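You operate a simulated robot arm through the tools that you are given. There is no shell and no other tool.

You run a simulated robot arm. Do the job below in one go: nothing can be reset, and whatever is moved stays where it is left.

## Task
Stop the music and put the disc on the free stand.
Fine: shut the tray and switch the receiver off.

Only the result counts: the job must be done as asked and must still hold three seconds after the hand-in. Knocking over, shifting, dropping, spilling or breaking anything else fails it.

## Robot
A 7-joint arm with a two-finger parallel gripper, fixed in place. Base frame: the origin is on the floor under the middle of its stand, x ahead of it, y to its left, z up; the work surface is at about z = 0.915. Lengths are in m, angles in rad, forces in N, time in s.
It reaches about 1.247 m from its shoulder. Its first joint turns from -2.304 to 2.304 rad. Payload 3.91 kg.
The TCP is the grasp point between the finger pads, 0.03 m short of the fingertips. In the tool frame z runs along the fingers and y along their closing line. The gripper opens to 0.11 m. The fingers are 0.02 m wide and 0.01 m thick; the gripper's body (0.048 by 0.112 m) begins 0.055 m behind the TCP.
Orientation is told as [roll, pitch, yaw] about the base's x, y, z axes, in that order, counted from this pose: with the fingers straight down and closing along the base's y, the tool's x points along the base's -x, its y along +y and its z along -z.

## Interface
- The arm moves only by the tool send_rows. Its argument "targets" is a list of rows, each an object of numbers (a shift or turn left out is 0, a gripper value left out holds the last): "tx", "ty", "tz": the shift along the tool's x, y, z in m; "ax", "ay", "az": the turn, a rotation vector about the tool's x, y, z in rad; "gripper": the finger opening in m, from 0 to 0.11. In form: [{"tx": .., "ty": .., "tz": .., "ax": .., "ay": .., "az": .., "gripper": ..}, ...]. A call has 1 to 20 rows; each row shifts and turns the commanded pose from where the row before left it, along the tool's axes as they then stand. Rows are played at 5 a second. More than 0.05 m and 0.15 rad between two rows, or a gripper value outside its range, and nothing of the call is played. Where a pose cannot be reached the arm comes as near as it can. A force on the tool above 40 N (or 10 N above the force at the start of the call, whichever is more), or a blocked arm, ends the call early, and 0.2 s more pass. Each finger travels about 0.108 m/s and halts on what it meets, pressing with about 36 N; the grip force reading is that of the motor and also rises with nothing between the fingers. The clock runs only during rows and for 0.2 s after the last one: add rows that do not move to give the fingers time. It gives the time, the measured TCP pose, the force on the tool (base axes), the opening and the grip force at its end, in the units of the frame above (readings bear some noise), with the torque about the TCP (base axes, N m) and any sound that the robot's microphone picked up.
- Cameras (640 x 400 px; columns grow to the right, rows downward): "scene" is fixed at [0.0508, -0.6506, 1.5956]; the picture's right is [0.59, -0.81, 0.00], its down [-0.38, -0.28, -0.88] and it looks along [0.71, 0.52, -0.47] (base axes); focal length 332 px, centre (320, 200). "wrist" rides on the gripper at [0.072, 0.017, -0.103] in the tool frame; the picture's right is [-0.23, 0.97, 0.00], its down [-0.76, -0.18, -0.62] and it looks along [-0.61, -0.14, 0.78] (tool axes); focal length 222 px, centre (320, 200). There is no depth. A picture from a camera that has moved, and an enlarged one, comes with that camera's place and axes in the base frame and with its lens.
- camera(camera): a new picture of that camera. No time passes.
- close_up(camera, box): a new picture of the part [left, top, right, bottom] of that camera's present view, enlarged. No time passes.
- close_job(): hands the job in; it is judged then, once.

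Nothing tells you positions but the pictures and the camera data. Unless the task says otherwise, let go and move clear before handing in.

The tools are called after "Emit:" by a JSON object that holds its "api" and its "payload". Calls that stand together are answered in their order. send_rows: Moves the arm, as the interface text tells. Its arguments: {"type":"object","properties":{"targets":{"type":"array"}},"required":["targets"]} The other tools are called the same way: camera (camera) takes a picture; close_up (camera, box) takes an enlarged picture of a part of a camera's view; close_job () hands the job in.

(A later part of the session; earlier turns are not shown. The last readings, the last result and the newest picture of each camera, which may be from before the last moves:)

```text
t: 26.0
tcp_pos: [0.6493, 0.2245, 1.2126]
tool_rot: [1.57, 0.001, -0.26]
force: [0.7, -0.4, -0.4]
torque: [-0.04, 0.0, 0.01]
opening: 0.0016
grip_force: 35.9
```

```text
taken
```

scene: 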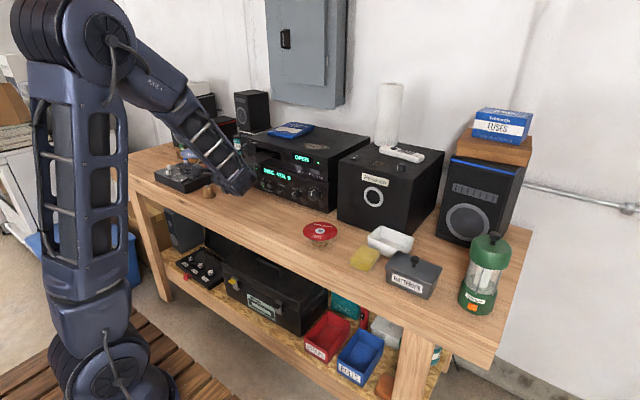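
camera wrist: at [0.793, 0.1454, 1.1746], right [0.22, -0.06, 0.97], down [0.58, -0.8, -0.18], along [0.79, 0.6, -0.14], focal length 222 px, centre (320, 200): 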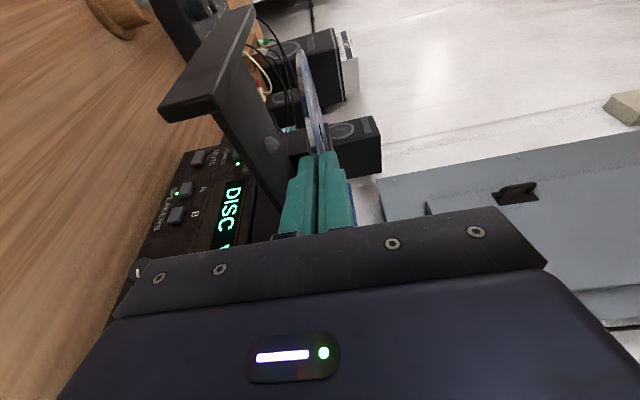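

Emit:
{"api": "send_rows", "payload": {"targets": [{"ay": -0.13}, {"ay": -0.13}, {"ay": -0.13}, {"ay": -0.13}, {"ay": -0.13}, {"ay": -0.13}, {"ay": -0.13}, {"ay": -0.13}, {"ay": -0.13}, {"ay": -0.14}, {}]}}

Emit:
{"api": "camera", "payload": {"camera": "scene"}}

Emit:
{"api": "camera", "payload": {"camera": "wrist"}}

```text
t: 28.4
tcp_pos: [0.6497, 0.225, 1.2126]
tool_rot: [1.573, -0.001, -0.845]
force: [-1.2, -0.6, -0.8]
torque: [-0.01, -0.02, 0.01]
opening: 0.0018
grip_force: 36.0
out of reach, approached as far as the arm can: row 5, 6, 7, 8, 9, 10
```

```text
taken
```

scene: 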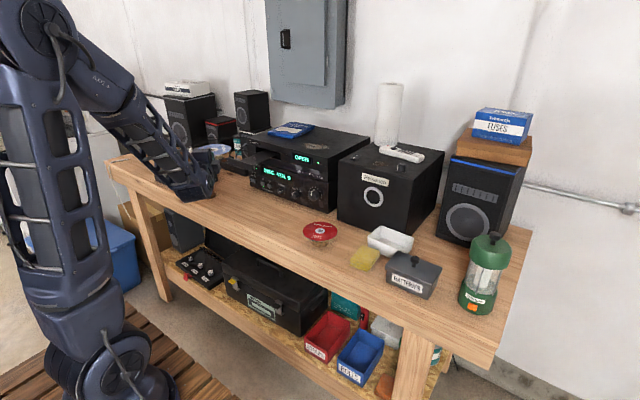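

```text
taken
camera wrist: at [0.5237, 0.2117, 1.2298], right [0.15, -0.17, 0.97], down [0.04, -0.98, -0.18], along [0.99, 0.06, -0.14], focal length 222 px, centre (320, 200)
```

wrist: 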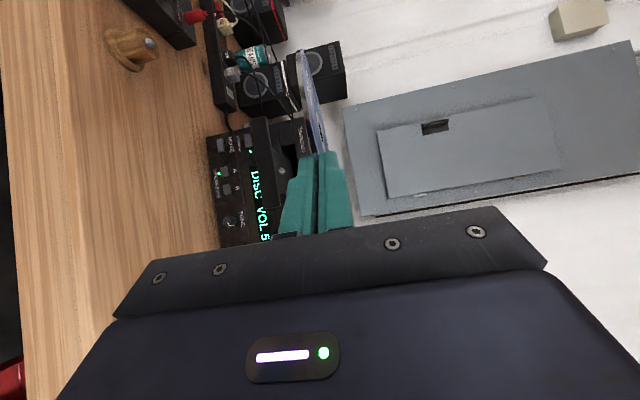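

The turn hit an arm limit at yaw -0.845. The disc is still held and level. I'll undo it towards the pick orientation, which works, and see how the commanded pose responds.

Emit:
{"api": "send_rows", "payload": {"targets": [{"ay": 0.13}, {}]}}

Emit:
{"api": "close_up", "payload": {"camera": "scene", "box": [150, 120, 250, 210]}}

Emit:
{"api": "close_up", "payload": {"camera": "wrist", "box": [80, 0, 180, 100]}}

```text
t: 29.0
tcp_pos: [0.6481, 0.2252, 1.2127]
tool_rot: [1.571, -0.002, -0.714]
force: [0.4, -0.6, -0.7]
torque: [-0.04, 0.0, 0.01]
opening: 0.0016
grip_force: 35.7
```

```text
4.44 times, centred on (200, 165) of scene
camera zoom: at [0.0508, -0.6506, 1.5956], right [0.59, -0.81, 0.0], down [-0.38, -0.28, -0.88], along [0.71, 0.52, -0.47], focal length 1477 px, centre (853, 356)
```

zoom: 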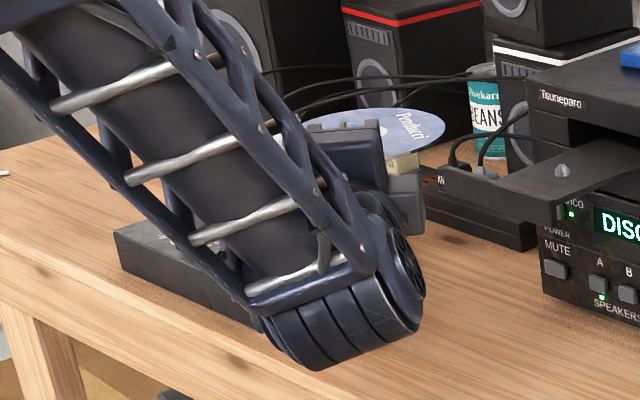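

```text
4.00 times, centred on (130, 50) of wrist
camera zoom: at [0.5266, 0.1954, 1.2299], right [0.17, -0.15, 0.97], down [0.17, -0.97, -0.18], along [0.97, 0.19, -0.14], focal length 888 px, centre (1080, 800)
```

zoom: 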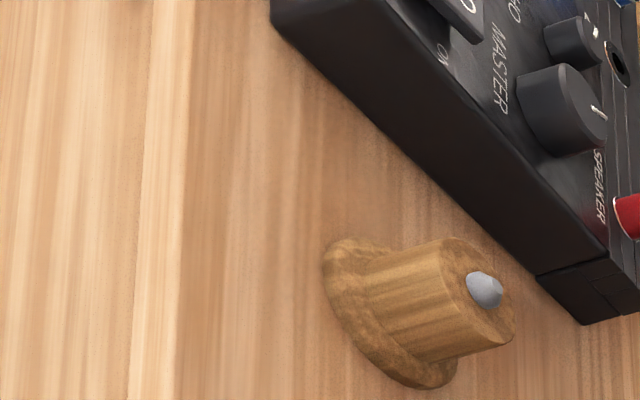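

The commanded pose follows properly. To place precisely, I'll use the now-empty tray spindle as a reference. I'll return to exactly above the pick point, record where the spindle appears in the wrist view, then reproduce that view over the free stand.

Emit:
{"api": "send_rows", "payload": {"targets": [{"ay": 0.1135}, {"ay": 0.1135}, {"ay": 0.1135}, {"ay": 0.1135}, {"tx": -0.0333, "tz": 0.009}, {"tx": -0.0333, "tz": 0.009}, {"tx": -0.0333, "tz": 0.009}, {"tx": -0.0333, "tz": 0.009}, {"tx": -0.0333, "tz": 0.009}, {"tx": -0.0333, "tz": 0.009}, {"tx": -0.0333, "tz": 0.009}, {}, {}]}}

Emit:
{"api": "camera", "payload": {"camera": "wrist"}}

Emit:
{"api": "camera", "payload": {"camera": "scene"}}

```text
t: 31.8
tcp_pos: [0.8903, 0.2251, 1.2117]
tool_rot: [1.568, 0.001, -0.262]
force: [0.7, 0.1, -0.5]
torque: [-0.04, -0.01, 0.01]
opening: 0.0016
grip_force: 36.3
```

```text
taken
camera wrist: at [0.7943, 0.145, 1.2293], right [0.22, -0.06, 0.97], down [0.57, -0.8, -0.18], along [0.79, 0.6, -0.14], focal length 222 px, centre (320, 200)
```

wrist: 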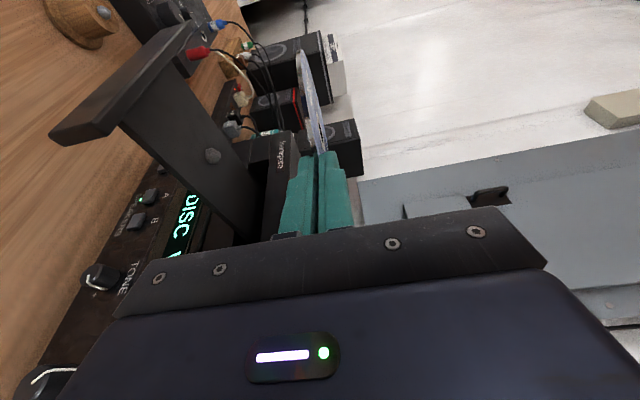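

```text
taken
```

scene: 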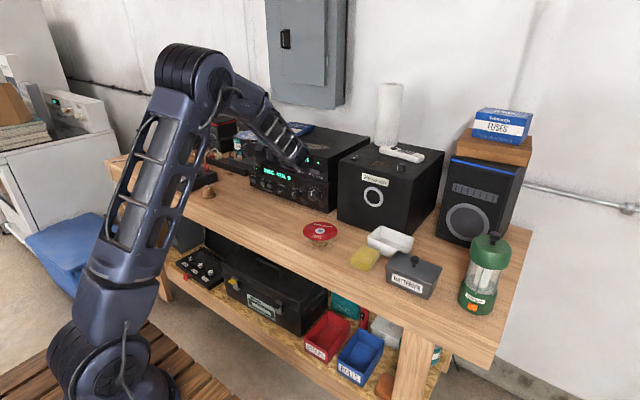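

Emit:
{"api": "close_up", "payload": {"camera": "wrist", "box": [172, 116, 252, 196]}}

Emit:
{"api": "send_rows", "payload": {"targets": [{"ty": -0.02}, {"ty": -0.02}, {"ty": -0.014}, {}, {}]}}

Emit:
{"api": "close_up", "payload": {"camera": "wrist", "box": [230, 105, 310, 185]}}

Emit:
{"api": "close_up", "payload": {"camera": "scene", "box": [235, 130, 285, 175]}}

```text
5.00 times, centred on (212, 156) of wrist
camera zoom: at [0.7943, 0.145, 1.2293], right [0.22, -0.06, 0.97], down [0.57, -0.8, -0.18], along [0.79, 0.6, -0.14], focal length 1111 px, centre (860, 420)
```

zoom: 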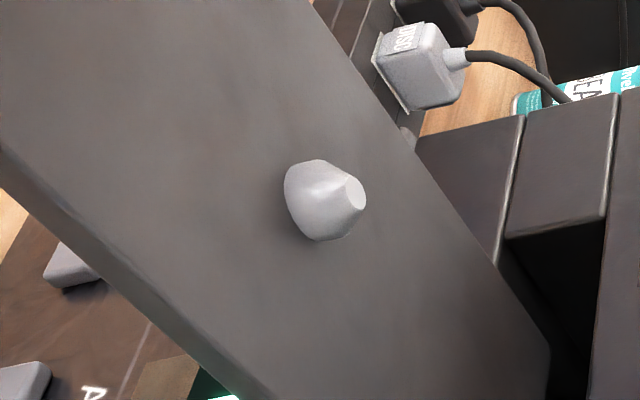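

```text
t: 33.0
tcp_pos: [0.8906, 0.226, 1.1592]
tool_rot: [1.569, 0.001, -0.263]
force: [-0.7, 0.5, -0.4]
torque: [-0.02, -0.01, 0.03]
opening: 0.0017
grip_force: 35.6
```

```text
5.00 times, centred on (270, 145) of wrist
camera zoom: at [0.7942, 0.1449, 1.176], right [0.22, -0.06, 0.97], down [0.57, -0.8, -0.18], along [0.79, 0.6, -0.14], focal length 1111 px, centre (570, 475)
```

zoom: 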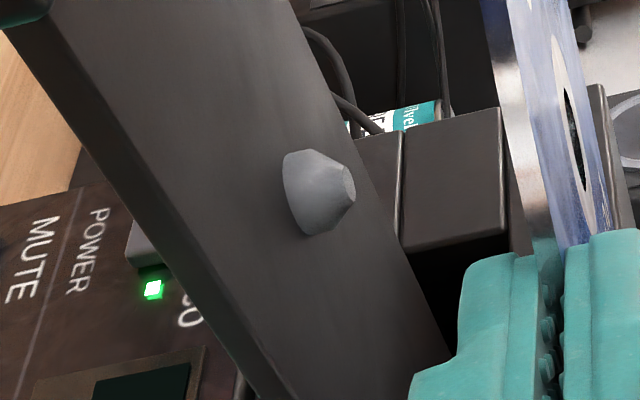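

```text
8.89 times, centred on (260, 152) of scene
camera zoom: at [0.0508, -0.6506, 1.5956], right [0.59, -0.81, 0.0], down [-0.38, -0.28, -0.88], along [0.71, 0.52, -0.47], focal length 2954 px, centre (853, 622)
```

zoom: 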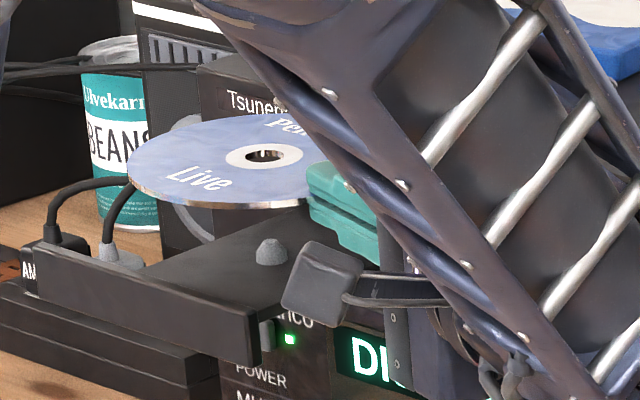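

The reference is taken: triangulating the two views puts the disc's hole centre at tool (0.002, 0, 0.076). Now I'll raise the disc, pull it clear of the tray, and carry it left towards the free stand at a safe height.

Emit:
{"api": "send_rows", "payload": {"targets": [{"ty": 0.025}, {"ty": 0.025}, {"tx": 0.0367, "tz": -0.0098}, {"tx": 0.0367, "tz": -0.0098}, {"tx": 0.0367, "tz": -0.0098}, {"tx": 0.0367, "tz": -0.0098}, {"tx": 0.0367, "tz": -0.0098}, {"ay": -0.14}, {"tx": 0.01477, "tz": 0.0349}, {"tx": 0.01477, "tz": 0.0349}, {"tx": 0.01477, "tz": 0.0349}, {"tx": 0.01477, "tz": 0.0349}, {"tx": 0.01477, "tz": 0.0349}, {"tx": 0.01477, "tz": 0.0349}, {}]}}

Emit:
{"api": "camera", "payload": {"camera": "wrist"}}

Emit:
{"api": "camera", "payload": {"camera": "scene"}}

```text
t: 36.2
tcp_pos: [0.7006, 0.4537, 1.2094]
tool_rot: [1.57, -0.001, -0.4]
force: [0.0, -0.6, -0.9]
torque: [-0.04, 0.0, 0.03]
opening: 0.0016
grip_force: 36.1
```

```text
taken
camera wrist: at [0.5935, 0.3875, 1.226], right [0.21, -0.09, 0.97], down [0.46, -0.87, -0.18], along [0.86, 0.48, -0.14], focal length 222 px, centre (320, 200)
```

wrist: 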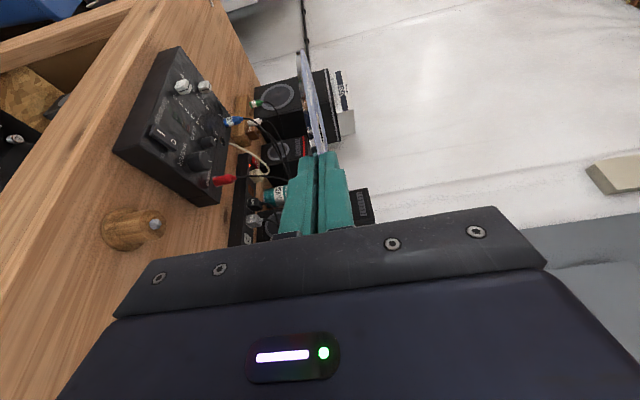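

```text
taken
```

scene: 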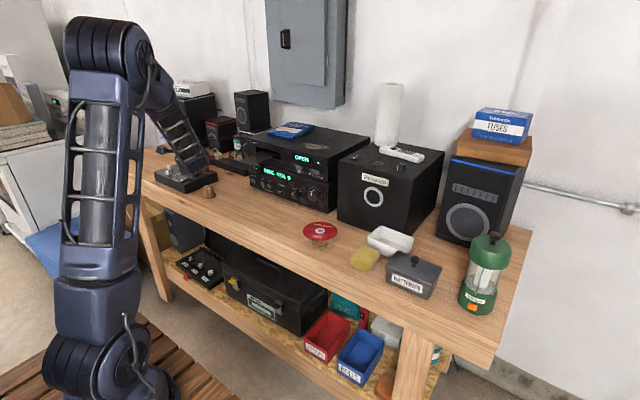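

The disc is held steady and the stand is in clear view of both cameras. I'll measure the stand's spindle from here, then from lower and closer.

Emit:
{"api": "close_up", "payload": {"camera": "wrist", "box": [95, 185, 175, 265]}}

Emit:
{"api": "send_rows", "payload": {"targets": [{"tx": -0.0216, "ty": -0.02, "tz": 0.0091}, {"tx": -0.0216, "ty": -0.02, "tz": 0.0091}, {"tx": -0.0216, "ty": -0.02, "tz": 0.0091}, {"tx": -0.0216, "ty": -0.02, "tz": 0.0091}, {"ty": -0.02}, {"ty": -0.02}, {"ty": -0.02}, {}, {}]}}

Emit:
{"api": "camera", "payload": {"camera": "wrist"}}

Emit:
{"api": "camera", "payload": {"camera": "scene"}}

```text
5.00 times, centred on (135, 225) of wrist
camera zoom: at [0.5935, 0.3875, 1.226], right [0.21, -0.09, 0.97], down [0.46, -0.87, -0.18], along [0.86, 0.48, -0.14], focal length 1111 px, centre (1245, 75)
```

zoom: 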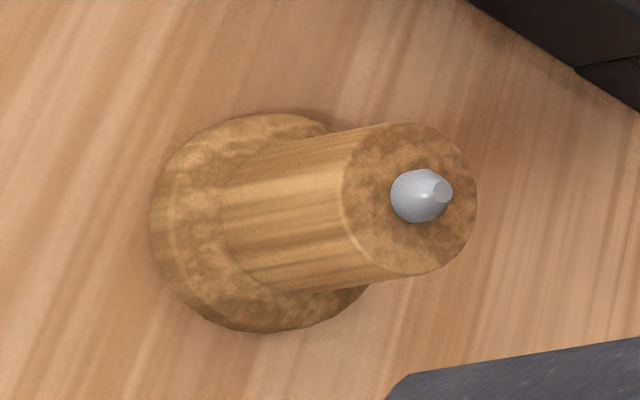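

```text
t: 38.2
tcp_pos: [0.7939, 0.4529, 1.0695]
tool_rot: [1.571, 0.0, -0.402]
force: [-0.3, -0.3, 0.0]
torque: [-0.02, 0.0, -0.02]
opening: 0.0017
grip_force: 35.9
```

```text
taken
camera wrist: at [0.6875, 0.3869, 1.0856], right [0.21, -0.09, 0.97], down [0.46, -0.87, -0.18], along [0.86, 0.48, -0.14], focal length 222 px, centre (320, 200)
```

wrist: 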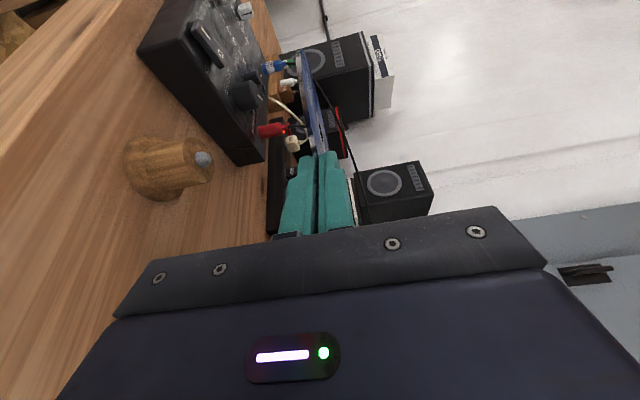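

```text
taken
```

scene: 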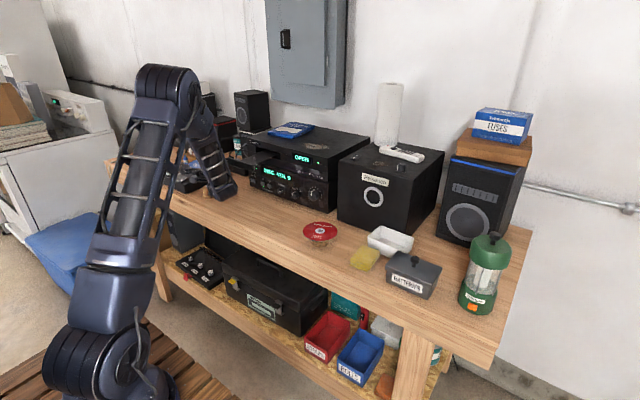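

Emit:
{"api": "close_up", "payload": {"camera": "wrist", "box": [160, 116, 240, 196]}}

Emit:
{"api": "close_up", "payload": {"camera": "scene", "box": [180, 140, 250, 210]}}

```text
5.00 times, centred on (200, 156) of wrist
camera zoom: at [0.6875, 0.3869, 1.0856], right [0.21, -0.09, 0.97], down [0.46, -0.87, -0.18], along [0.86, 0.48, -0.14], focal length 1111 px, centre (920, 420)
```

zoom: 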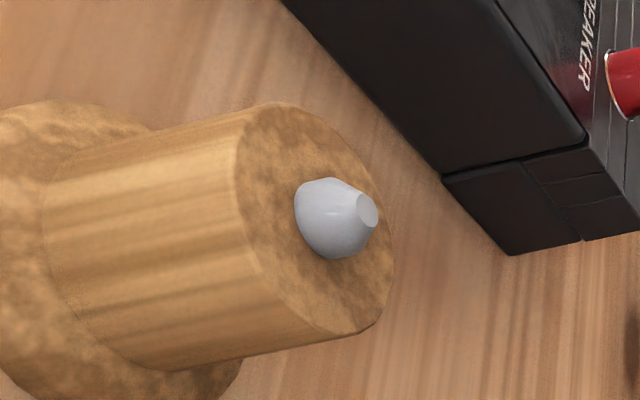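

```text
5.71 times, centred on (215, 175) of scene
camera zoom: at [0.0508, -0.6506, 1.5956], right [0.59, -0.81, 0.0], down [-0.38, -0.28, -0.88], along [0.71, 0.52, -0.47], focal length 1899 px, centre (920, 343)
```

zoom: 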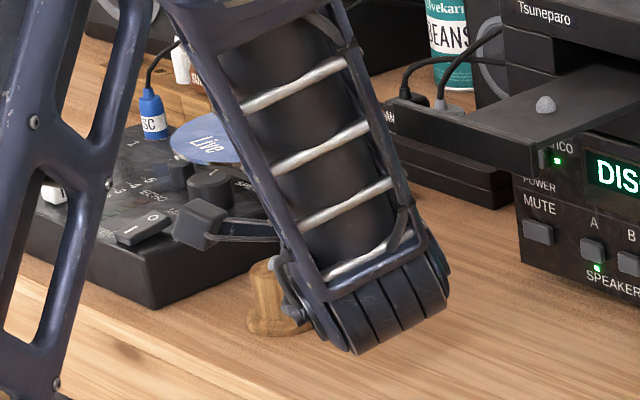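

Triangulating with the same method, the stand's spindle sits at tool (0.0039, -0.0988, 0.0724). I need small corrections of +1.8 mm in tx and -3.6 mm in tz, and the seated disc height should be about z≈0.964. I'll correct, lower by 54 mm and re-measure.

Emit:
{"api": "send_rows", "payload": {"targets": [{"tx": 0.0018, "tz": -0.0036}, {"ty": -0.02}, {"ty": -0.02}, {"ty": -0.014}, {}, {}]}}

Emit:
{"api": "close_up", "payload": {"camera": "wrist", "box": [230, 105, 310, 185]}}

Emit:
{"api": "close_up", "payload": {"camera": "scene", "box": [180, 140, 250, 210]}}

```text
t: 39.6
tcp_pos: [0.7935, 0.4504, 1.0141]
tool_rot: [1.572, -0.001, -0.4]
force: [0.4, -0.1, -0.3]
torque: [0.0, 0.02, 0.0]
opening: 0.0016
grip_force: 36.1
```

```text
5.00 times, centred on (270, 145) of wrist
camera zoom: at [0.6844, 0.3839, 1.0315], right [0.21, -0.09, 0.97], down [0.46, -0.87, -0.18], along [0.86, 0.48, -0.14], focal length 1111 px, centre (570, 475)
```

zoom: 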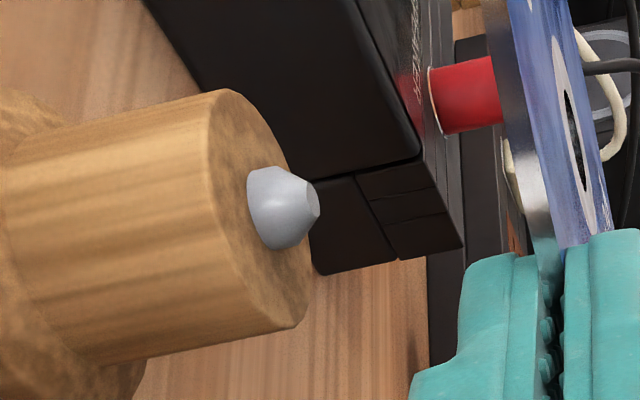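

```text
5.71 times, centred on (215, 175) of scene
camera zoom: at [0.0508, -0.6506, 1.5956], right [0.59, -0.81, 0.0], down [-0.38, -0.28, -0.88], along [0.71, 0.52, -0.47], focal length 1899 px, centre (920, 343)
```

zoom: 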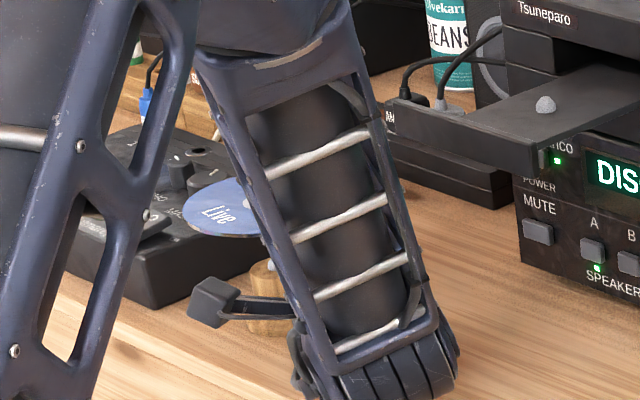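

The alignment is within about 1.5 mm. If I kept the hand flat, the gripper body would touch the table before the disc seats. So I'll pitch the fingers down about 7° (far edge of the disc slightly low) and descend over the spindle in stages.

Emit:
{"api": "send_rows", "payload": {"targets": [{"ax": 0.061}, {"ax": 0.061}, {"ty": -0.0124, "tz": 0.00152}, {"ty": -0.0124, "tz": 0.00152}, {}, {}]}}

Emit:
{"api": "close_up", "payload": {"camera": "wrist", "box": [250, 80, 340, 170]}}

Emit:
{"api": "close_up", "payload": {"camera": "scene", "box": [180, 140, 250, 210]}}

Emit:
{"api": "camera", "payload": {"camera": "wrist"}}

```text
t: 41.0
tcp_pos: [0.7905, 0.4512, 0.99]
tool_rot: [1.446, 0.002, -0.402]
force: [-0.2, -0.1, 0.3]
torque: [-0.03, 0.02, -0.03]
opening: 0.0018
grip_force: 36.3
```

```text
4.44 times, centred on (295, 125) of wrist
camera zoom: at [0.6853, 0.3869, 1.0187], right [0.26, 0.02, 0.97], down [0.45, -0.89, -0.1], along [0.86, 0.46, -0.24], focal length 987 px, centre (431, 533)
```

zoom: 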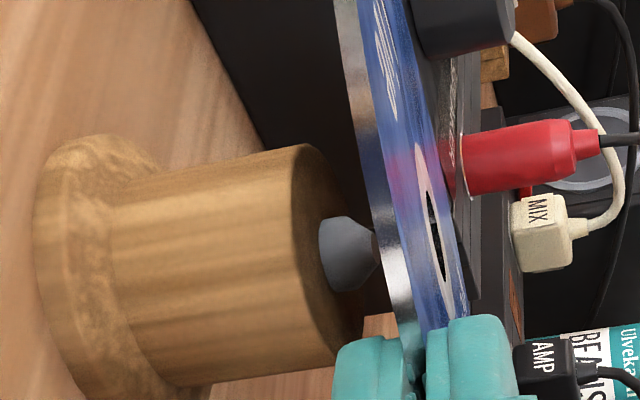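

```text
5.71 times, centred on (215, 175) of scene
camera zoom: at [0.0508, -0.6506, 1.5956], right [0.59, -0.81, 0.0], down [-0.38, -0.28, -0.88], along [0.71, 0.52, -0.47], focal length 1899 px, centre (920, 343)
```

zoom: 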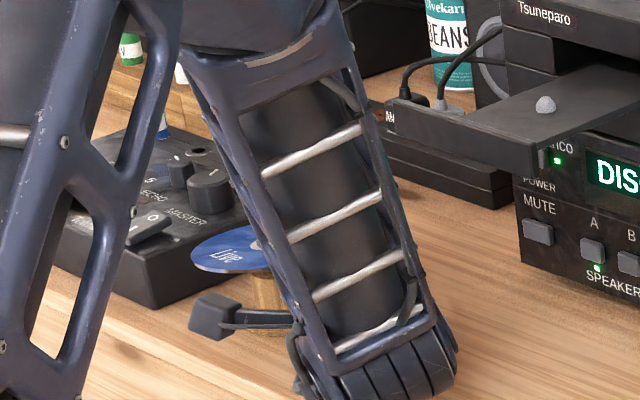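

```text
taken
camera wrist: at [0.6853, 0.3869, 1.0187], right [0.26, 0.02, 0.97], down [0.45, -0.89, -0.1], along [0.86, 0.46, -0.24], focal length 222 px, centre (320, 200)
```

wrist: 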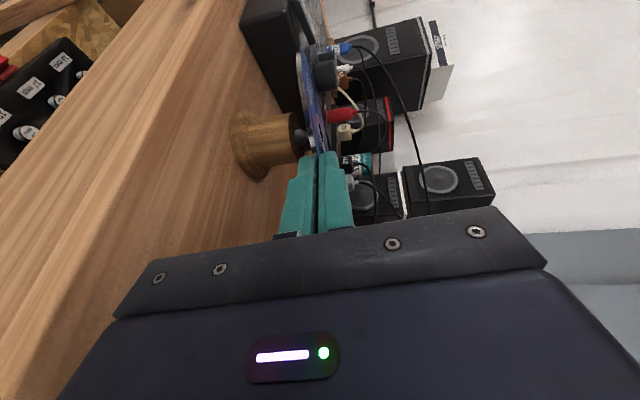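

Emit:
{"api": "close_up", "payload": {"camera": "wrist", "box": [285, 115, 335, 160]}}

Emit:
{"api": "close_up", "payload": {"camera": "scene", "box": [195, 170, 225, 200]}}

```text
8.89 times, centred on (310, 138) of wrist
camera zoom: at [0.6853, 0.3869, 1.0187], right [0.26, 0.02, 0.97], down [0.45, -0.89, -0.1], along [0.86, 0.46, -0.24], focal length 1974 px, centre (409, 756)
```

zoom: 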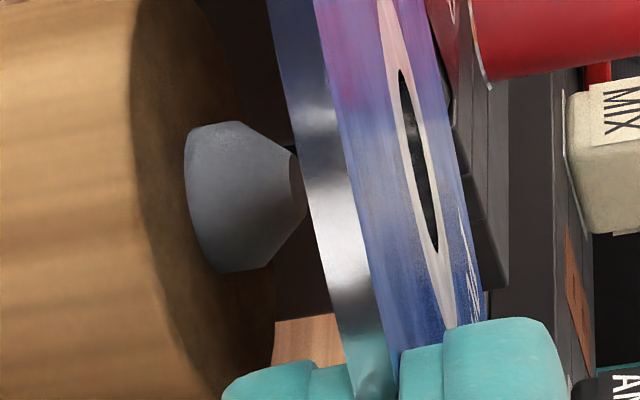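

```text
13.33 times, centred on (210, 185) of scene
camera zoom: at [0.0508, -0.6506, 1.5956], right [0.59, -0.81, 0.0], down [-0.38, -0.28, -0.88], along [0.71, 0.52, -0.47], focal length 4430 px, centre (1787, 400)
```

zoom: 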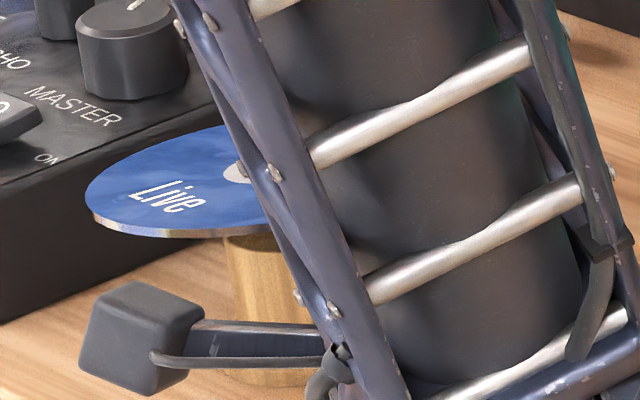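

The wrist view shows the hole directly above the spindle tip across its line of sight, but depth along that line is less certain. Before committing, I'll back up and sideways for a wider-parallax view. That should also let the scene camera see the spindle.

Emit:
{"api": "send_rows", "payload": {"targets": [{"ty": 0.03}, {"ty": 0.03}, {"ty": 0.03}, {"tx": 0.04}, {"tx": 0.04}, {}, {}, {}]}}

Emit:
{"api": "camera", "payload": {"camera": "wrist"}}

Emit:
{"api": "close_up", "payload": {"camera": "wrist", "box": [210, 180, 290, 260]}}

Emit:
{"api": "close_up", "payload": {"camera": "scene", "box": [195, 170, 225, 200]}}

```text
t: 42.8
tcp_pos: [0.723, 0.4906, 1.0784]
tool_rot: [1.448, -0.001, -0.402]
force: [0.2, -0.7, -0.6]
torque: [0.0, 0.02, 0.01]
opening: 0.0017
grip_force: 36.4
```

```text
taken
camera wrist: at [0.617, 0.4272, 1.1072], right [0.26, 0.02, 0.97], down [0.45, -0.89, -0.1], along [0.86, 0.46, -0.24], focal length 222 px, centre (320, 200)
```

wrist: 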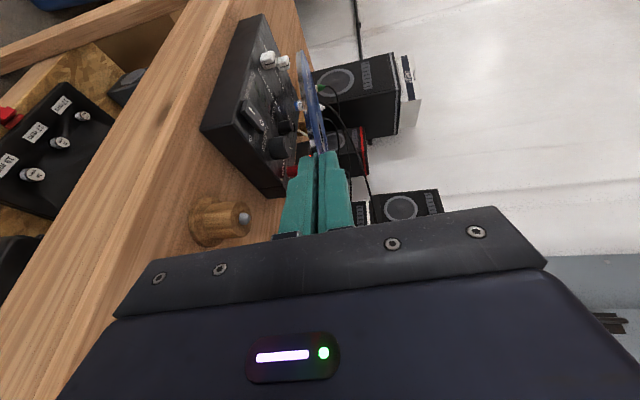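

```text
5.00 times, centred on (250, 220) of wrist
camera zoom: at [0.617, 0.4272, 1.1072], right [0.26, 0.02, 0.97], down [0.45, -0.89, -0.1], along [0.86, 0.46, -0.24], focal length 1111 px, centre (670, 100)
```

zoom: 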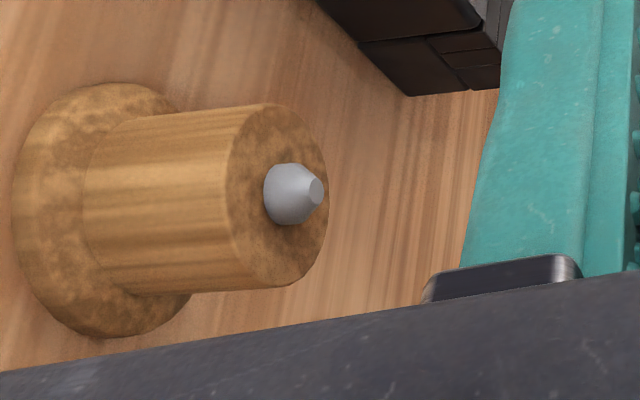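

```text
13.33 times, centred on (210, 185) of scene
camera zoom: at [0.0508, -0.6506, 1.5956], right [0.59, -0.81, 0.0], down [-0.38, -0.28, -0.88], along [0.71, 0.52, -0.47], focal length 4430 px, centre (1787, 400)
```

zoom: 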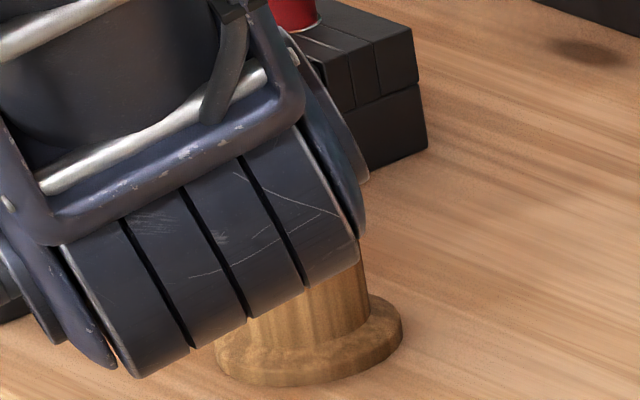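

The wider parallax suggests the spindle is a few millimetres further along the view than assumed. I'll pin down the hole's depth in the tool frame from the disc's own outline.

Emit:
{"api": "close_up", "payload": {"camera": "wrist", "box": [280, 35, 330, 85]}}

Emit:
{"api": "close_up", "payload": {"camera": "wrist", "box": [290, 105, 350, 165]}}

```text
8.00 times, centred on (305, 60) of wrist
camera zoom: at [0.617, 0.4272, 1.1072], right [0.26, 0.02, 0.97], down [0.45, -0.89, -0.1], along [0.86, 0.46, -0.24], focal length 1777 px, centre (440, 1320)
```

zoom: 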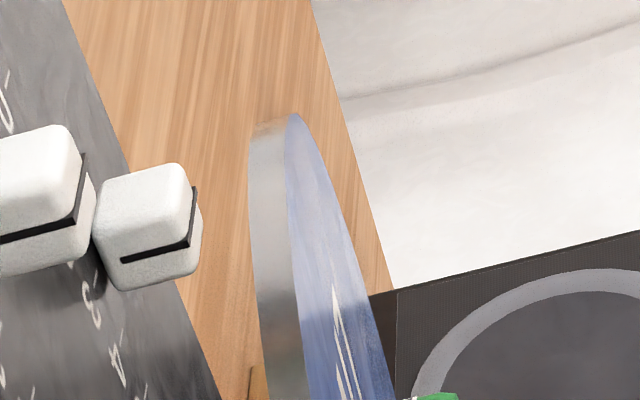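

```text
6.67 times, centred on (320, 135) of wrist
camera zoom: at [0.617, 0.4272, 1.1072], right [0.26, 0.02, 0.97], down [0.45, -0.89, -0.1], along [0.86, 0.46, -0.24], focal length 1481 px, centre (320, 633)
```

zoom: 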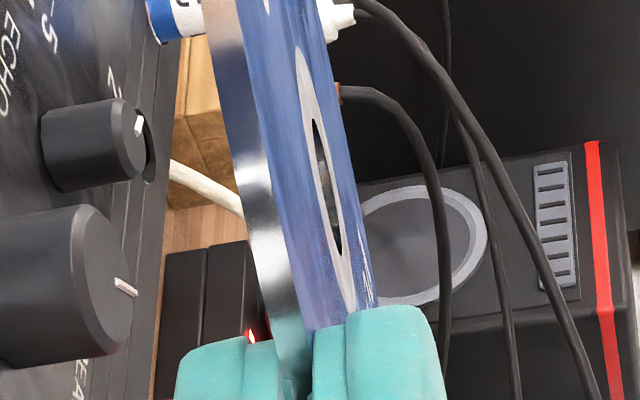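

Combining all five wrist views, the spindle and hole axes coincide to within about 1–2 mm, well inside the cone's tolerance. I'll return to the position above the spindle and descend part-way for a close check.

Emit:
{"api": "send_rows", "payload": {"targets": [{"tx": -0.04}, {"tx": -0.04}, {"ty": -0.03}, {"ty": -0.03}, {"ty": -0.03}, {"ty": -0.004, "tz": 0.0005}, {"ty": -0.004, "tz": 0.0005}, {}, {}]}}

Emit:
{"api": "close_up", "payload": {"camera": "wrist", "box": [285, 110, 345, 160]}}

Emit:
{"api": "close_up", "payload": {"camera": "scene", "box": [190, 165, 230, 200]}}

```text
t: 44.8
tcp_pos: [0.791, 0.4494, 0.9813]
tool_rot: [1.448, 0.0, -0.4]
force: [-0.5, 0.2, -0.3]
torque: [0.0, -0.01, 0.0]
opening: 0.0015
grip_force: 35.3
```

```text
8.00 times, centred on (315, 135) of wrist
camera zoom: at [0.6856, 0.3865, 1.0111], right [0.26, 0.02, 0.97], down [0.45, -0.89, -0.1], along [0.86, 0.46, -0.24], focal length 1777 px, centre (360, 720)
```

zoom: 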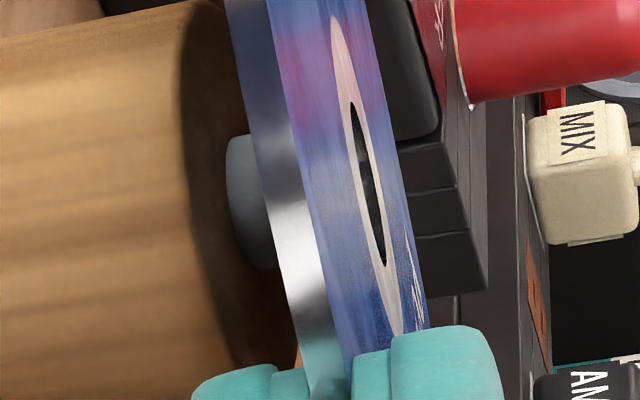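

```text
11.43 times, centred on (210, 182) of scene
camera zoom: at [0.0508, -0.6506, 1.5956], right [0.59, -0.81, 0.0], down [-0.38, -0.28, -0.88], along [0.71, 0.52, -0.47], focal length 3797 px, centre (1577, 400)
```

zoom: 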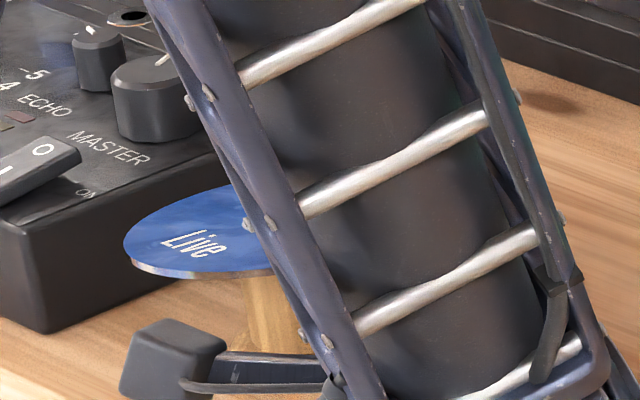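

Still aligned in this view, with the spindle tip just under the hole. I'll descend a few more millimetres and watch the force and whether the tip appears in the hole.

Emit:
{"api": "send_rows", "payload": {"targets": [{"ty": -0.002, "tz": 0.00025}, {"ty": -0.002, "tz": 0.00025}, {"ty": -0.002, "tz": 0.00025}, {}]}}

Emit:
{"api": "close_up", "payload": {"camera": "wrist", "box": [285, 110, 345, 160]}}

```text
t: 45.8
tcp_pos: [0.7921, 0.4507, 0.9746]
tool_rot: [1.449, -0.002, -0.401]
force: [0.7, 0.7, -0.3]
torque: [-0.03, 0.02, 0.03]
opening: 0.002
grip_force: 36.2
```

```text
8.00 times, centred on (315, 135) of wrist
camera zoom: at [0.6859, 0.3867, 1.005], right [0.25, 0.02, 0.97], down [0.45, -0.89, -0.1], along [0.86, 0.46, -0.24], focal length 1777 px, centre (360, 720)
```

zoom: 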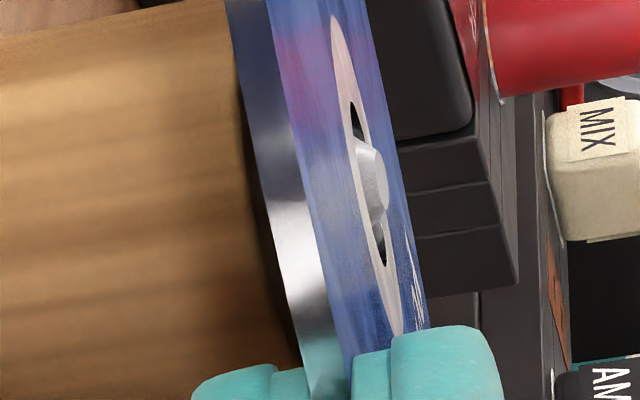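

The spindle tip now comes up through the disc's hole with no contact force, so it's captured. I'll descend gently until it meets the stand.

Emit:
{"api": "send_rows", "payload": {"targets": [{"ty": -0.001, "tz": 0.00012}, {"ty": -0.001, "tz": 0.00012}, {}]}}

Emit:
{"api": "close_up", "payload": {"camera": "wrist", "box": [295, 115, 335, 150]}}

Emit:
{"api": "close_up", "payload": {"camera": "scene", "box": [190, 165, 230, 200]}}

```text
t: 46.6
tcp_pos: [0.7911, 0.4498, 0.9744]
tool_rot: [1.447, -0.001, -0.4]
force: [-0.7, -0.3, 0.3]
torque: [-0.01, 0.01, 0.02]
opening: 0.0015
grip_force: 36.0
```

```text
11.43 times, centred on (315, 132) of wrist
camera zoom: at [0.6857, 0.3868, 1.0028], right [0.26, 0.02, 0.97], down [0.45, -0.89, -0.1], along [0.86, 0.46, -0.24], focal length 2538 px, centre (377, 971)
```

zoom: 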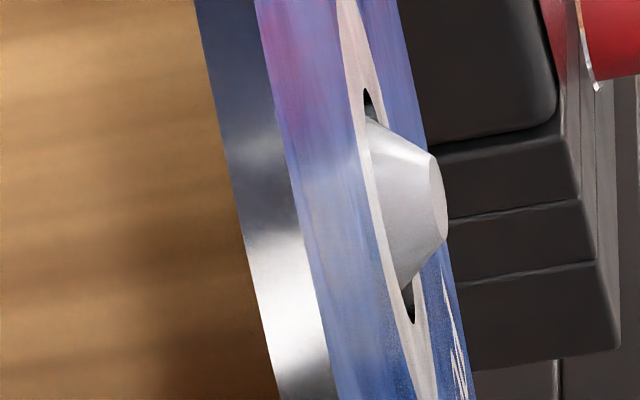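

```text
11.43 times, centred on (210, 182) of scene
camera zoom: at [0.0508, -0.6506, 1.5956], right [0.59, -0.81, 0.0], down [-0.38, -0.28, -0.88], along [0.71, 0.52, -0.47], focal length 3797 px, centre (1577, 400)
```

zoom: 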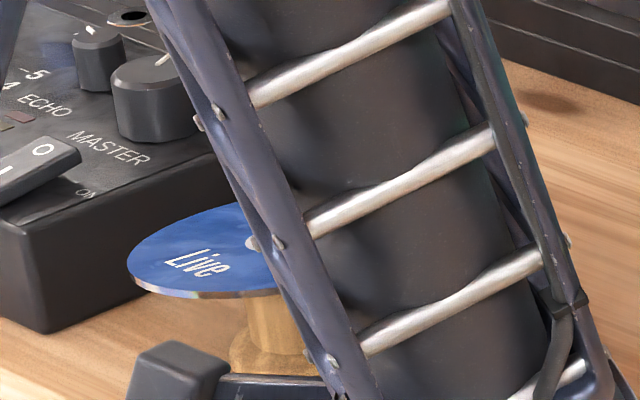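

The cone is centred in the hole with about 5 mm protruding. I'll open the fingers gradually, so the lower finger eases the rim down onto the stand.

Emit:
{"api": "send_rows", "payload": {"targets": [{"gripper": 0.004}, {"gripper": 0.007}, {"gripper": 0.01}, {"gripper": 0.014}, {"gripper": 0.018}, {"gripper": 0.024}, {"gripper": 0.03}, {}, {}]}}

Emit:
{"api": "camera", "payload": {"camera": "wrist"}}

Emit:
{"api": "close_up", "payload": {"camera": "wrist", "box": [280, 90, 350, 160]}}

Emit:
{"api": "close_up", "payload": {"camera": "scene", "box": [190, 165, 230, 200]}}

```text
t: 48.6
tcp_pos: [0.7913, 0.45, 0.9732]
tool_rot: [1.449, -0.001, -0.402]
force: [0.2, 0.9, 0.5]
torque: [-0.02, 0.03, -0.01]
opening: 0.0299
grip_force: 0.0
```

```text
taken
camera wrist: at [0.6857, 0.3868, 1.0029], right [0.26, 0.02, 0.97], down [0.45, -0.89, -0.1], along [0.86, 0.46, -0.24], focal length 222 px, centre (320, 200)
```

wrist: 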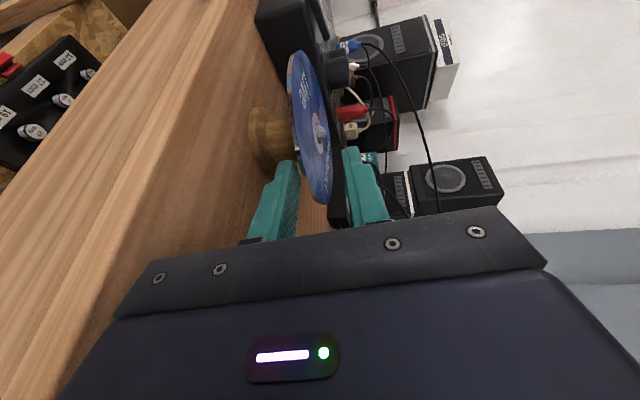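

```text
5.71 times, centred on (315, 125) of wrist
camera zoom: at [0.6857, 0.3868, 1.0029], right [0.26, 0.02, 0.97], down [0.45, -0.89, -0.1], along [0.86, 0.46, -0.24], focal length 1269 px, centre (349, 629)
```

zoom: 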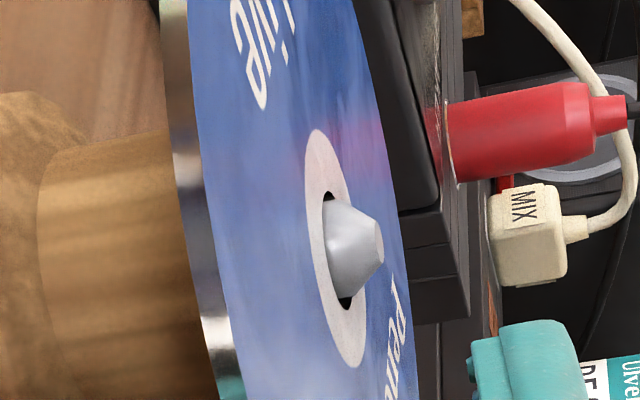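

```text
11.43 times, centred on (210, 182) of scene
camera zoom: at [0.0508, -0.6506, 1.5956], right [0.59, -0.81, 0.0], down [-0.38, -0.28, -0.88], along [0.71, 0.52, -0.47], focal length 3797 px, centre (1577, 400)
```

zoom: 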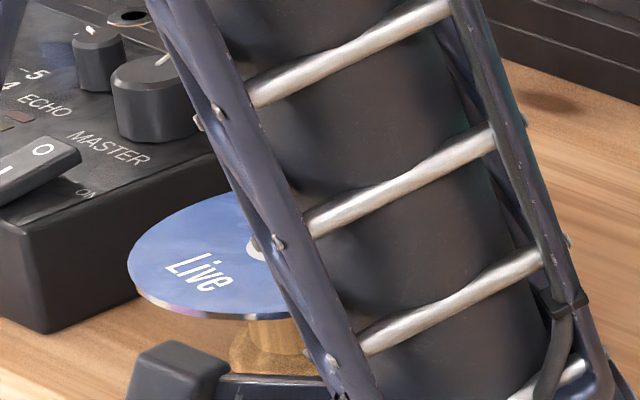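

The disc has dropped flat onto the free stand with the spindle through its hole, and the fingers no longer touch it. I'll open a little more and withdraw straight back horizontally.

Emit:
{"api": "send_rows", "payload": {"targets": [{"gripper": 0.04}, {}, {"ty": -0.0012, "tz": -0.0099}, {"ty": -0.0012, "tz": -0.0099}, {"ty": -0.0018, "tz": -0.0149}, {"ty": -0.0024, "tz": -0.0199}, {"ty": -0.0024, "tz": -0.0199}, {"ty": -0.0024, "tz": -0.0199}, {}]}}

Emit:
{"api": "camera", "payload": {"camera": "wrist"}}

Emit:
{"api": "camera", "payload": {"camera": "scene"}}

```text
t: 50.6
tcp_pos: [0.7538, 0.3615, 0.9751]
tool_rot: [1.447, -0.001, -0.402]
force: [0.7, 0.0, -0.5]
torque: [-0.01, 0.02, 0.01]
opening: 0.04
grip_force: 0.0
```

```text
taken
camera wrist: at [0.6487, 0.2986, 1.0037], right [0.26, 0.02, 0.97], down [0.45, -0.89, -0.1], along [0.86, 0.46, -0.24], focal length 222 px, centre (320, 200)
```

wrist: 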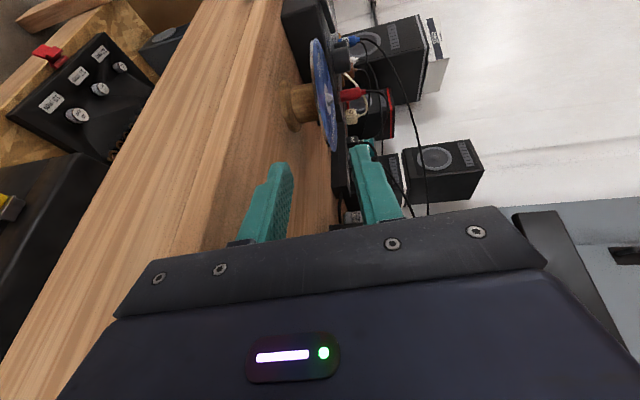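

```text
taken
```

scene: 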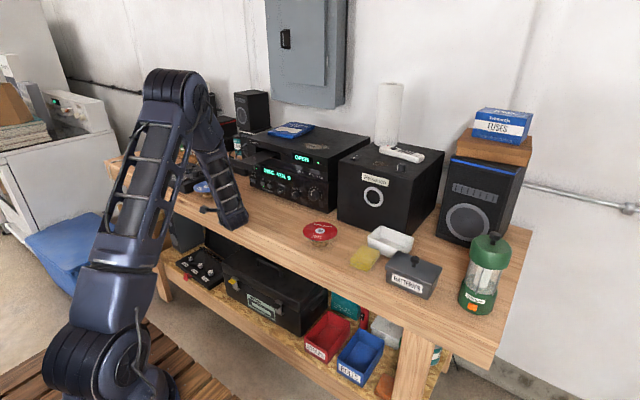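

The disc stays put on the stand. Now I'll move away from the tray, rise, and inspect everything.

Emit:
{"api": "send_rows", "payload": {"targets": [{"tx": 0.0307, "ty": -0.0016, "tz": -0.0129}, {"tx": 0.0307, "ty": -0.0016, "tz": -0.0129}, {"tx": 0.0307, "ty": -0.0016, "tz": -0.0129}, {"ty": 0.0447, "tz": -0.0055}, {"ty": 0.0447, "tz": -0.0055}, {"ty": 0.0447, "tz": -0.0055}, {"ty": 0.0447, "tz": -0.0055}, {"ty": 0.0447, "tz": -0.0055}, {"ty": 0.0447, "tz": -0.0055}, {}]}}

Emit:
{"api": "camera", "payload": {"camera": "wrist"}}

Emit:
{"api": "camera", "payload": {"camera": "scene"}}

```text
t: 52.8
tcp_pos: [0.6539, 0.3635, 1.2462]
tool_rot: [1.448, 0.0, -0.402]
force: [0.4, 0.7, 0.1]
torque: [-0.01, 0.01, 0.04]
opening: 0.0399
grip_force: 0.0
```

```text
taken
camera wrist: at [0.5474, 0.2991, 1.275], right [0.26, 0.02, 0.97], down [0.45, -0.89, -0.1], along [0.86, 0.46, -0.24], focal length 222 px, centre (320, 200)
```

wrist: 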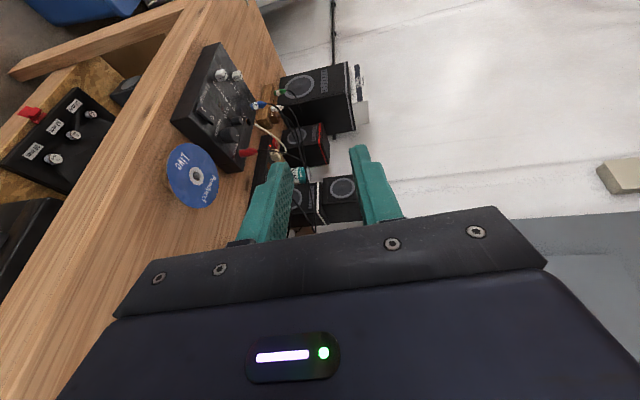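

```text
taken
```

scene: 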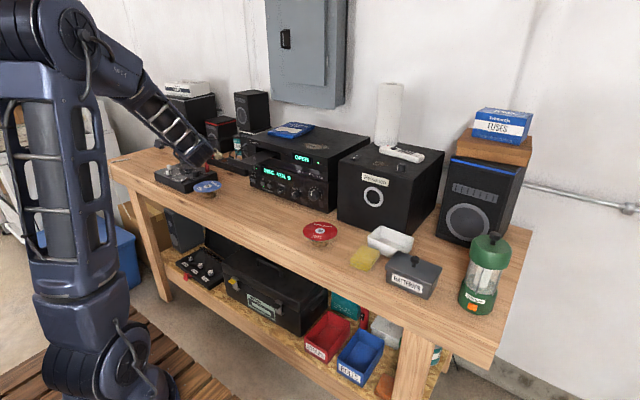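

The blue disc is resting on the free stand. Next I'll restore the button-pressing posture: fingers down, yaw straightened, tilted 45° forward and closed.

Emit:
{"api": "send_rows", "payload": {"targets": [{"ax": 0.1316, "gripper": 0.0}, {"ax": 0.1316}, {"ax": 0.1316}, {"ax": 0.1316}, {"ax": 0.1316}, {"ax": 0.1316}, {"ax": 0.1316}, {"ax": 0.1316}, {"ax": 0.1316}, {"ax": 0.1316}, {"ax": 0.1316}, {"az": -0.1333}, {"az": -0.1333}, {"az": -0.1334}, {}]}}

Emit:
{"api": "camera", "payload": {"camera": "scene"}}

Emit:
{"api": "close_up", "payload": {"camera": "scene", "box": [180, 160, 240, 210]}}

```text
t: 56.0
tcp_pos: [0.6546, 0.3636, 1.2436]
tool_rot: [0.001, -0.001, 0.0]
force: [0.4, 0.0, 0.0]
torque: [0.03, 0.01, -0.03]
opening: 0.0
grip_force: 35.8
```

```text
taken
```

scene: 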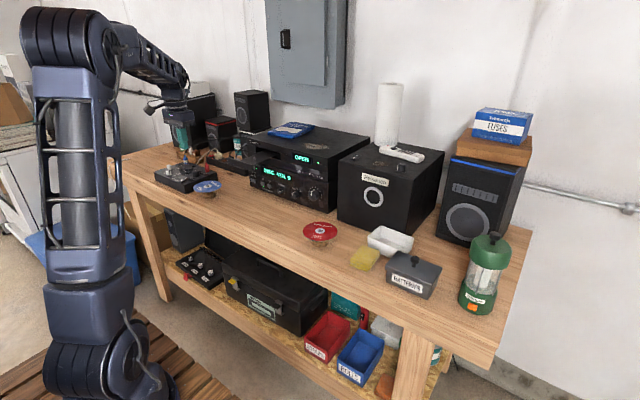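

```text
8.00 times, centred on (210, 185) of scene
camera zoom: at [0.0508, -0.6506, 1.5956], right [0.59, -0.81, 0.0], down [-0.38, -0.28, -0.88], along [0.71, 0.52, -0.47], focal length 2658 px, centre (1200, 320)
```

zoom: 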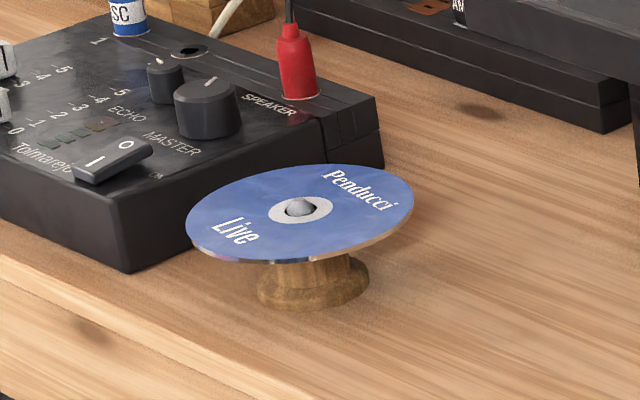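

The disc is level, with the spindle through its centre. Now I'll move across to OPEN again and stop short of it, staying clear of the extended tray.

Emit:
{"api": "send_rows", "payload": {"targets": [{"ty": -0.0468}, {"ty": -0.0468}, {"ty": -0.0468}, {"ty": -0.0468}, {"ty": -0.0468}, {"ay": -0.13}, {"ay": -0.13}, {"ay": -0.13}, {"ay": -0.13}, {"ay": -0.13}, {"ay": -0.135}, {"tx": -0.01137, "tz": 0.03819}, {"tx": -0.01137, "tz": 0.03819}, {"tx": -0.01137, "tz": 0.03819}, {"tx": -0.01137, "tz": 0.03819}, {"tx": -0.01137, "tz": 0.03819}, {"tx": -0.01137, "tz": 0.03819}, {"tx": -0.01137, "tz": 0.03819}, {}]}}

Emit:
{"api": "camera", "payload": {"camera": "wrist"}}

Emit:
{"api": "camera", "payload": {"camera": "scene"}}

```text
t: 60.0
tcp_pos: [0.8981, 0.1271, 1.1122]
tool_rot: [0.001, -0.786, -0.001]
force: [-0.5, 0.4, 0.7]
torque: [-0.05, -0.02, -0.02]
opening: 0.0
grip_force: 35.3
```

```text
taken
camera wrist: at [0.7755, 0.1462, 1.1332], right [0.16, 0.97, 0.16], down [0.1, -0.18, 0.98], along [0.98, -0.14, -0.12], focal length 222 px, centre (320, 200)
```

wrist: 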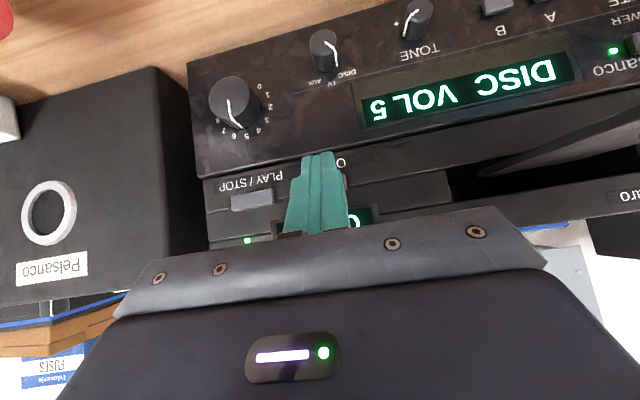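

```text
taken
```

scene: 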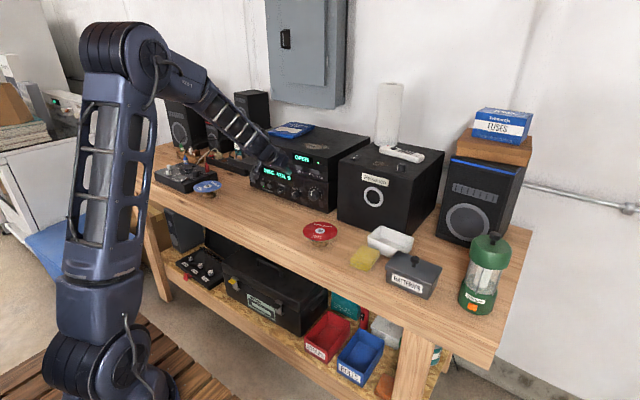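

I'm lined up on OPEN as before, so I'll press it to close the tray.

Emit:
{"api": "send_rows", "payload": {"targets": [{"tx": -0.01413, "tz": 0.01415}, {"tx": -0.01413, "tz": 0.01415}, {"tx": -0.00283, "tz": 0.00283}, {"tx": -0.00283, "tz": 0.00283}, {"tx": -0.00212, "tz": 0.00212}, {"tx": -0.00212, "tz": 0.00212}, {"tx": -0.00142, "tz": 0.00142}]}}

Emit:
{"api": "camera", "payload": {"camera": "wrist"}}

```text
t: 61.6
tcp_pos: [0.9533, 0.1275, 1.111]
tool_rot: [0.0, -0.782, -0.003]
force: [-27.4, -4.6, -4.2]
torque: [-0.13, 0.49, -0.15]
opening: 0.0
grip_force: 35.8
heard: click
```

```text
taken
camera wrist: at [0.8297, 0.1462, 1.1332], right [0.16, 0.97, 0.16], down [0.1, -0.18, 0.98], along [0.98, -0.14, -0.12], focal length 222 px, centre (320, 200)
```

wrist: 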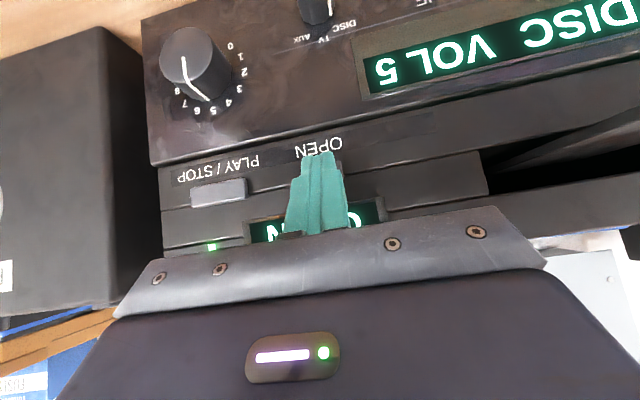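

It clicked. I'll back away and see whether the tray retracts.

Emit:
{"api": "send_rows", "payload": {"targets": [{"tx": 0.0213, "tz": -0.0211}, {"tx": 0.0284, "tz": -0.0281}, {"tx": 0.0284, "tz": -0.0281}, {"tx": 0.0284, "tz": -0.0281}, {}, {}, {}, {}, {}]}}

Emit:
{"api": "camera", "payload": {"camera": "wrist"}}

Emit:
{"api": "close_up", "payload": {"camera": "scene", "box": [220, 110, 340, 210]}}

```text
t: 63.6
tcp_pos: [0.8056, 0.1273, 1.1116]
tool_rot: [0.0, -0.785, -0.002]
force: [-0.2, -0.1, 1.0]
torque: [0.0, 0.01, 0.01]
opening: 0.0
grip_force: 36.3
```

```text
taken
camera wrist: at [0.6822, 0.147, 1.1332], right [0.16, 0.97, 0.16], down [0.1, -0.18, 0.98], along [0.98, -0.14, -0.12], focal length 222 px, centre (320, 200)
```

wrist: 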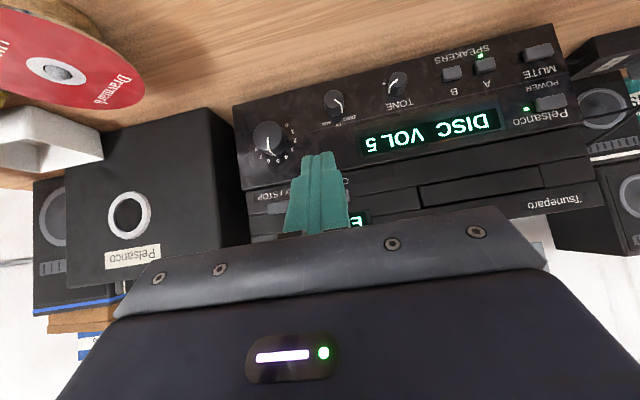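

```text
4.00 times, centred on (280, 160) of scene
camera zoom: at [0.0508, -0.6506, 1.5956], right [0.59, -0.81, 0.0], down [-0.38, -0.28, -0.88], along [0.71, 0.52, -0.47], focal length 1329 px, centre (480, 360)
```

zoom: 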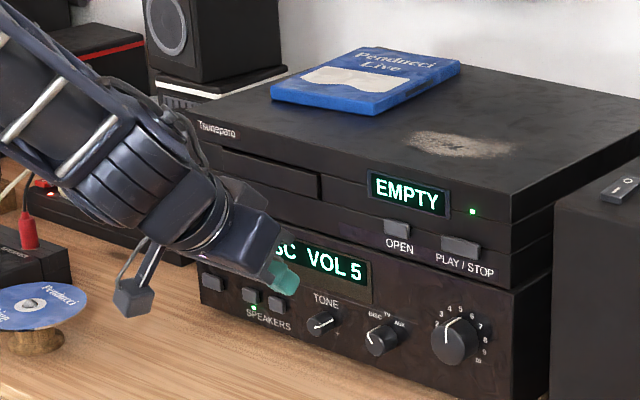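

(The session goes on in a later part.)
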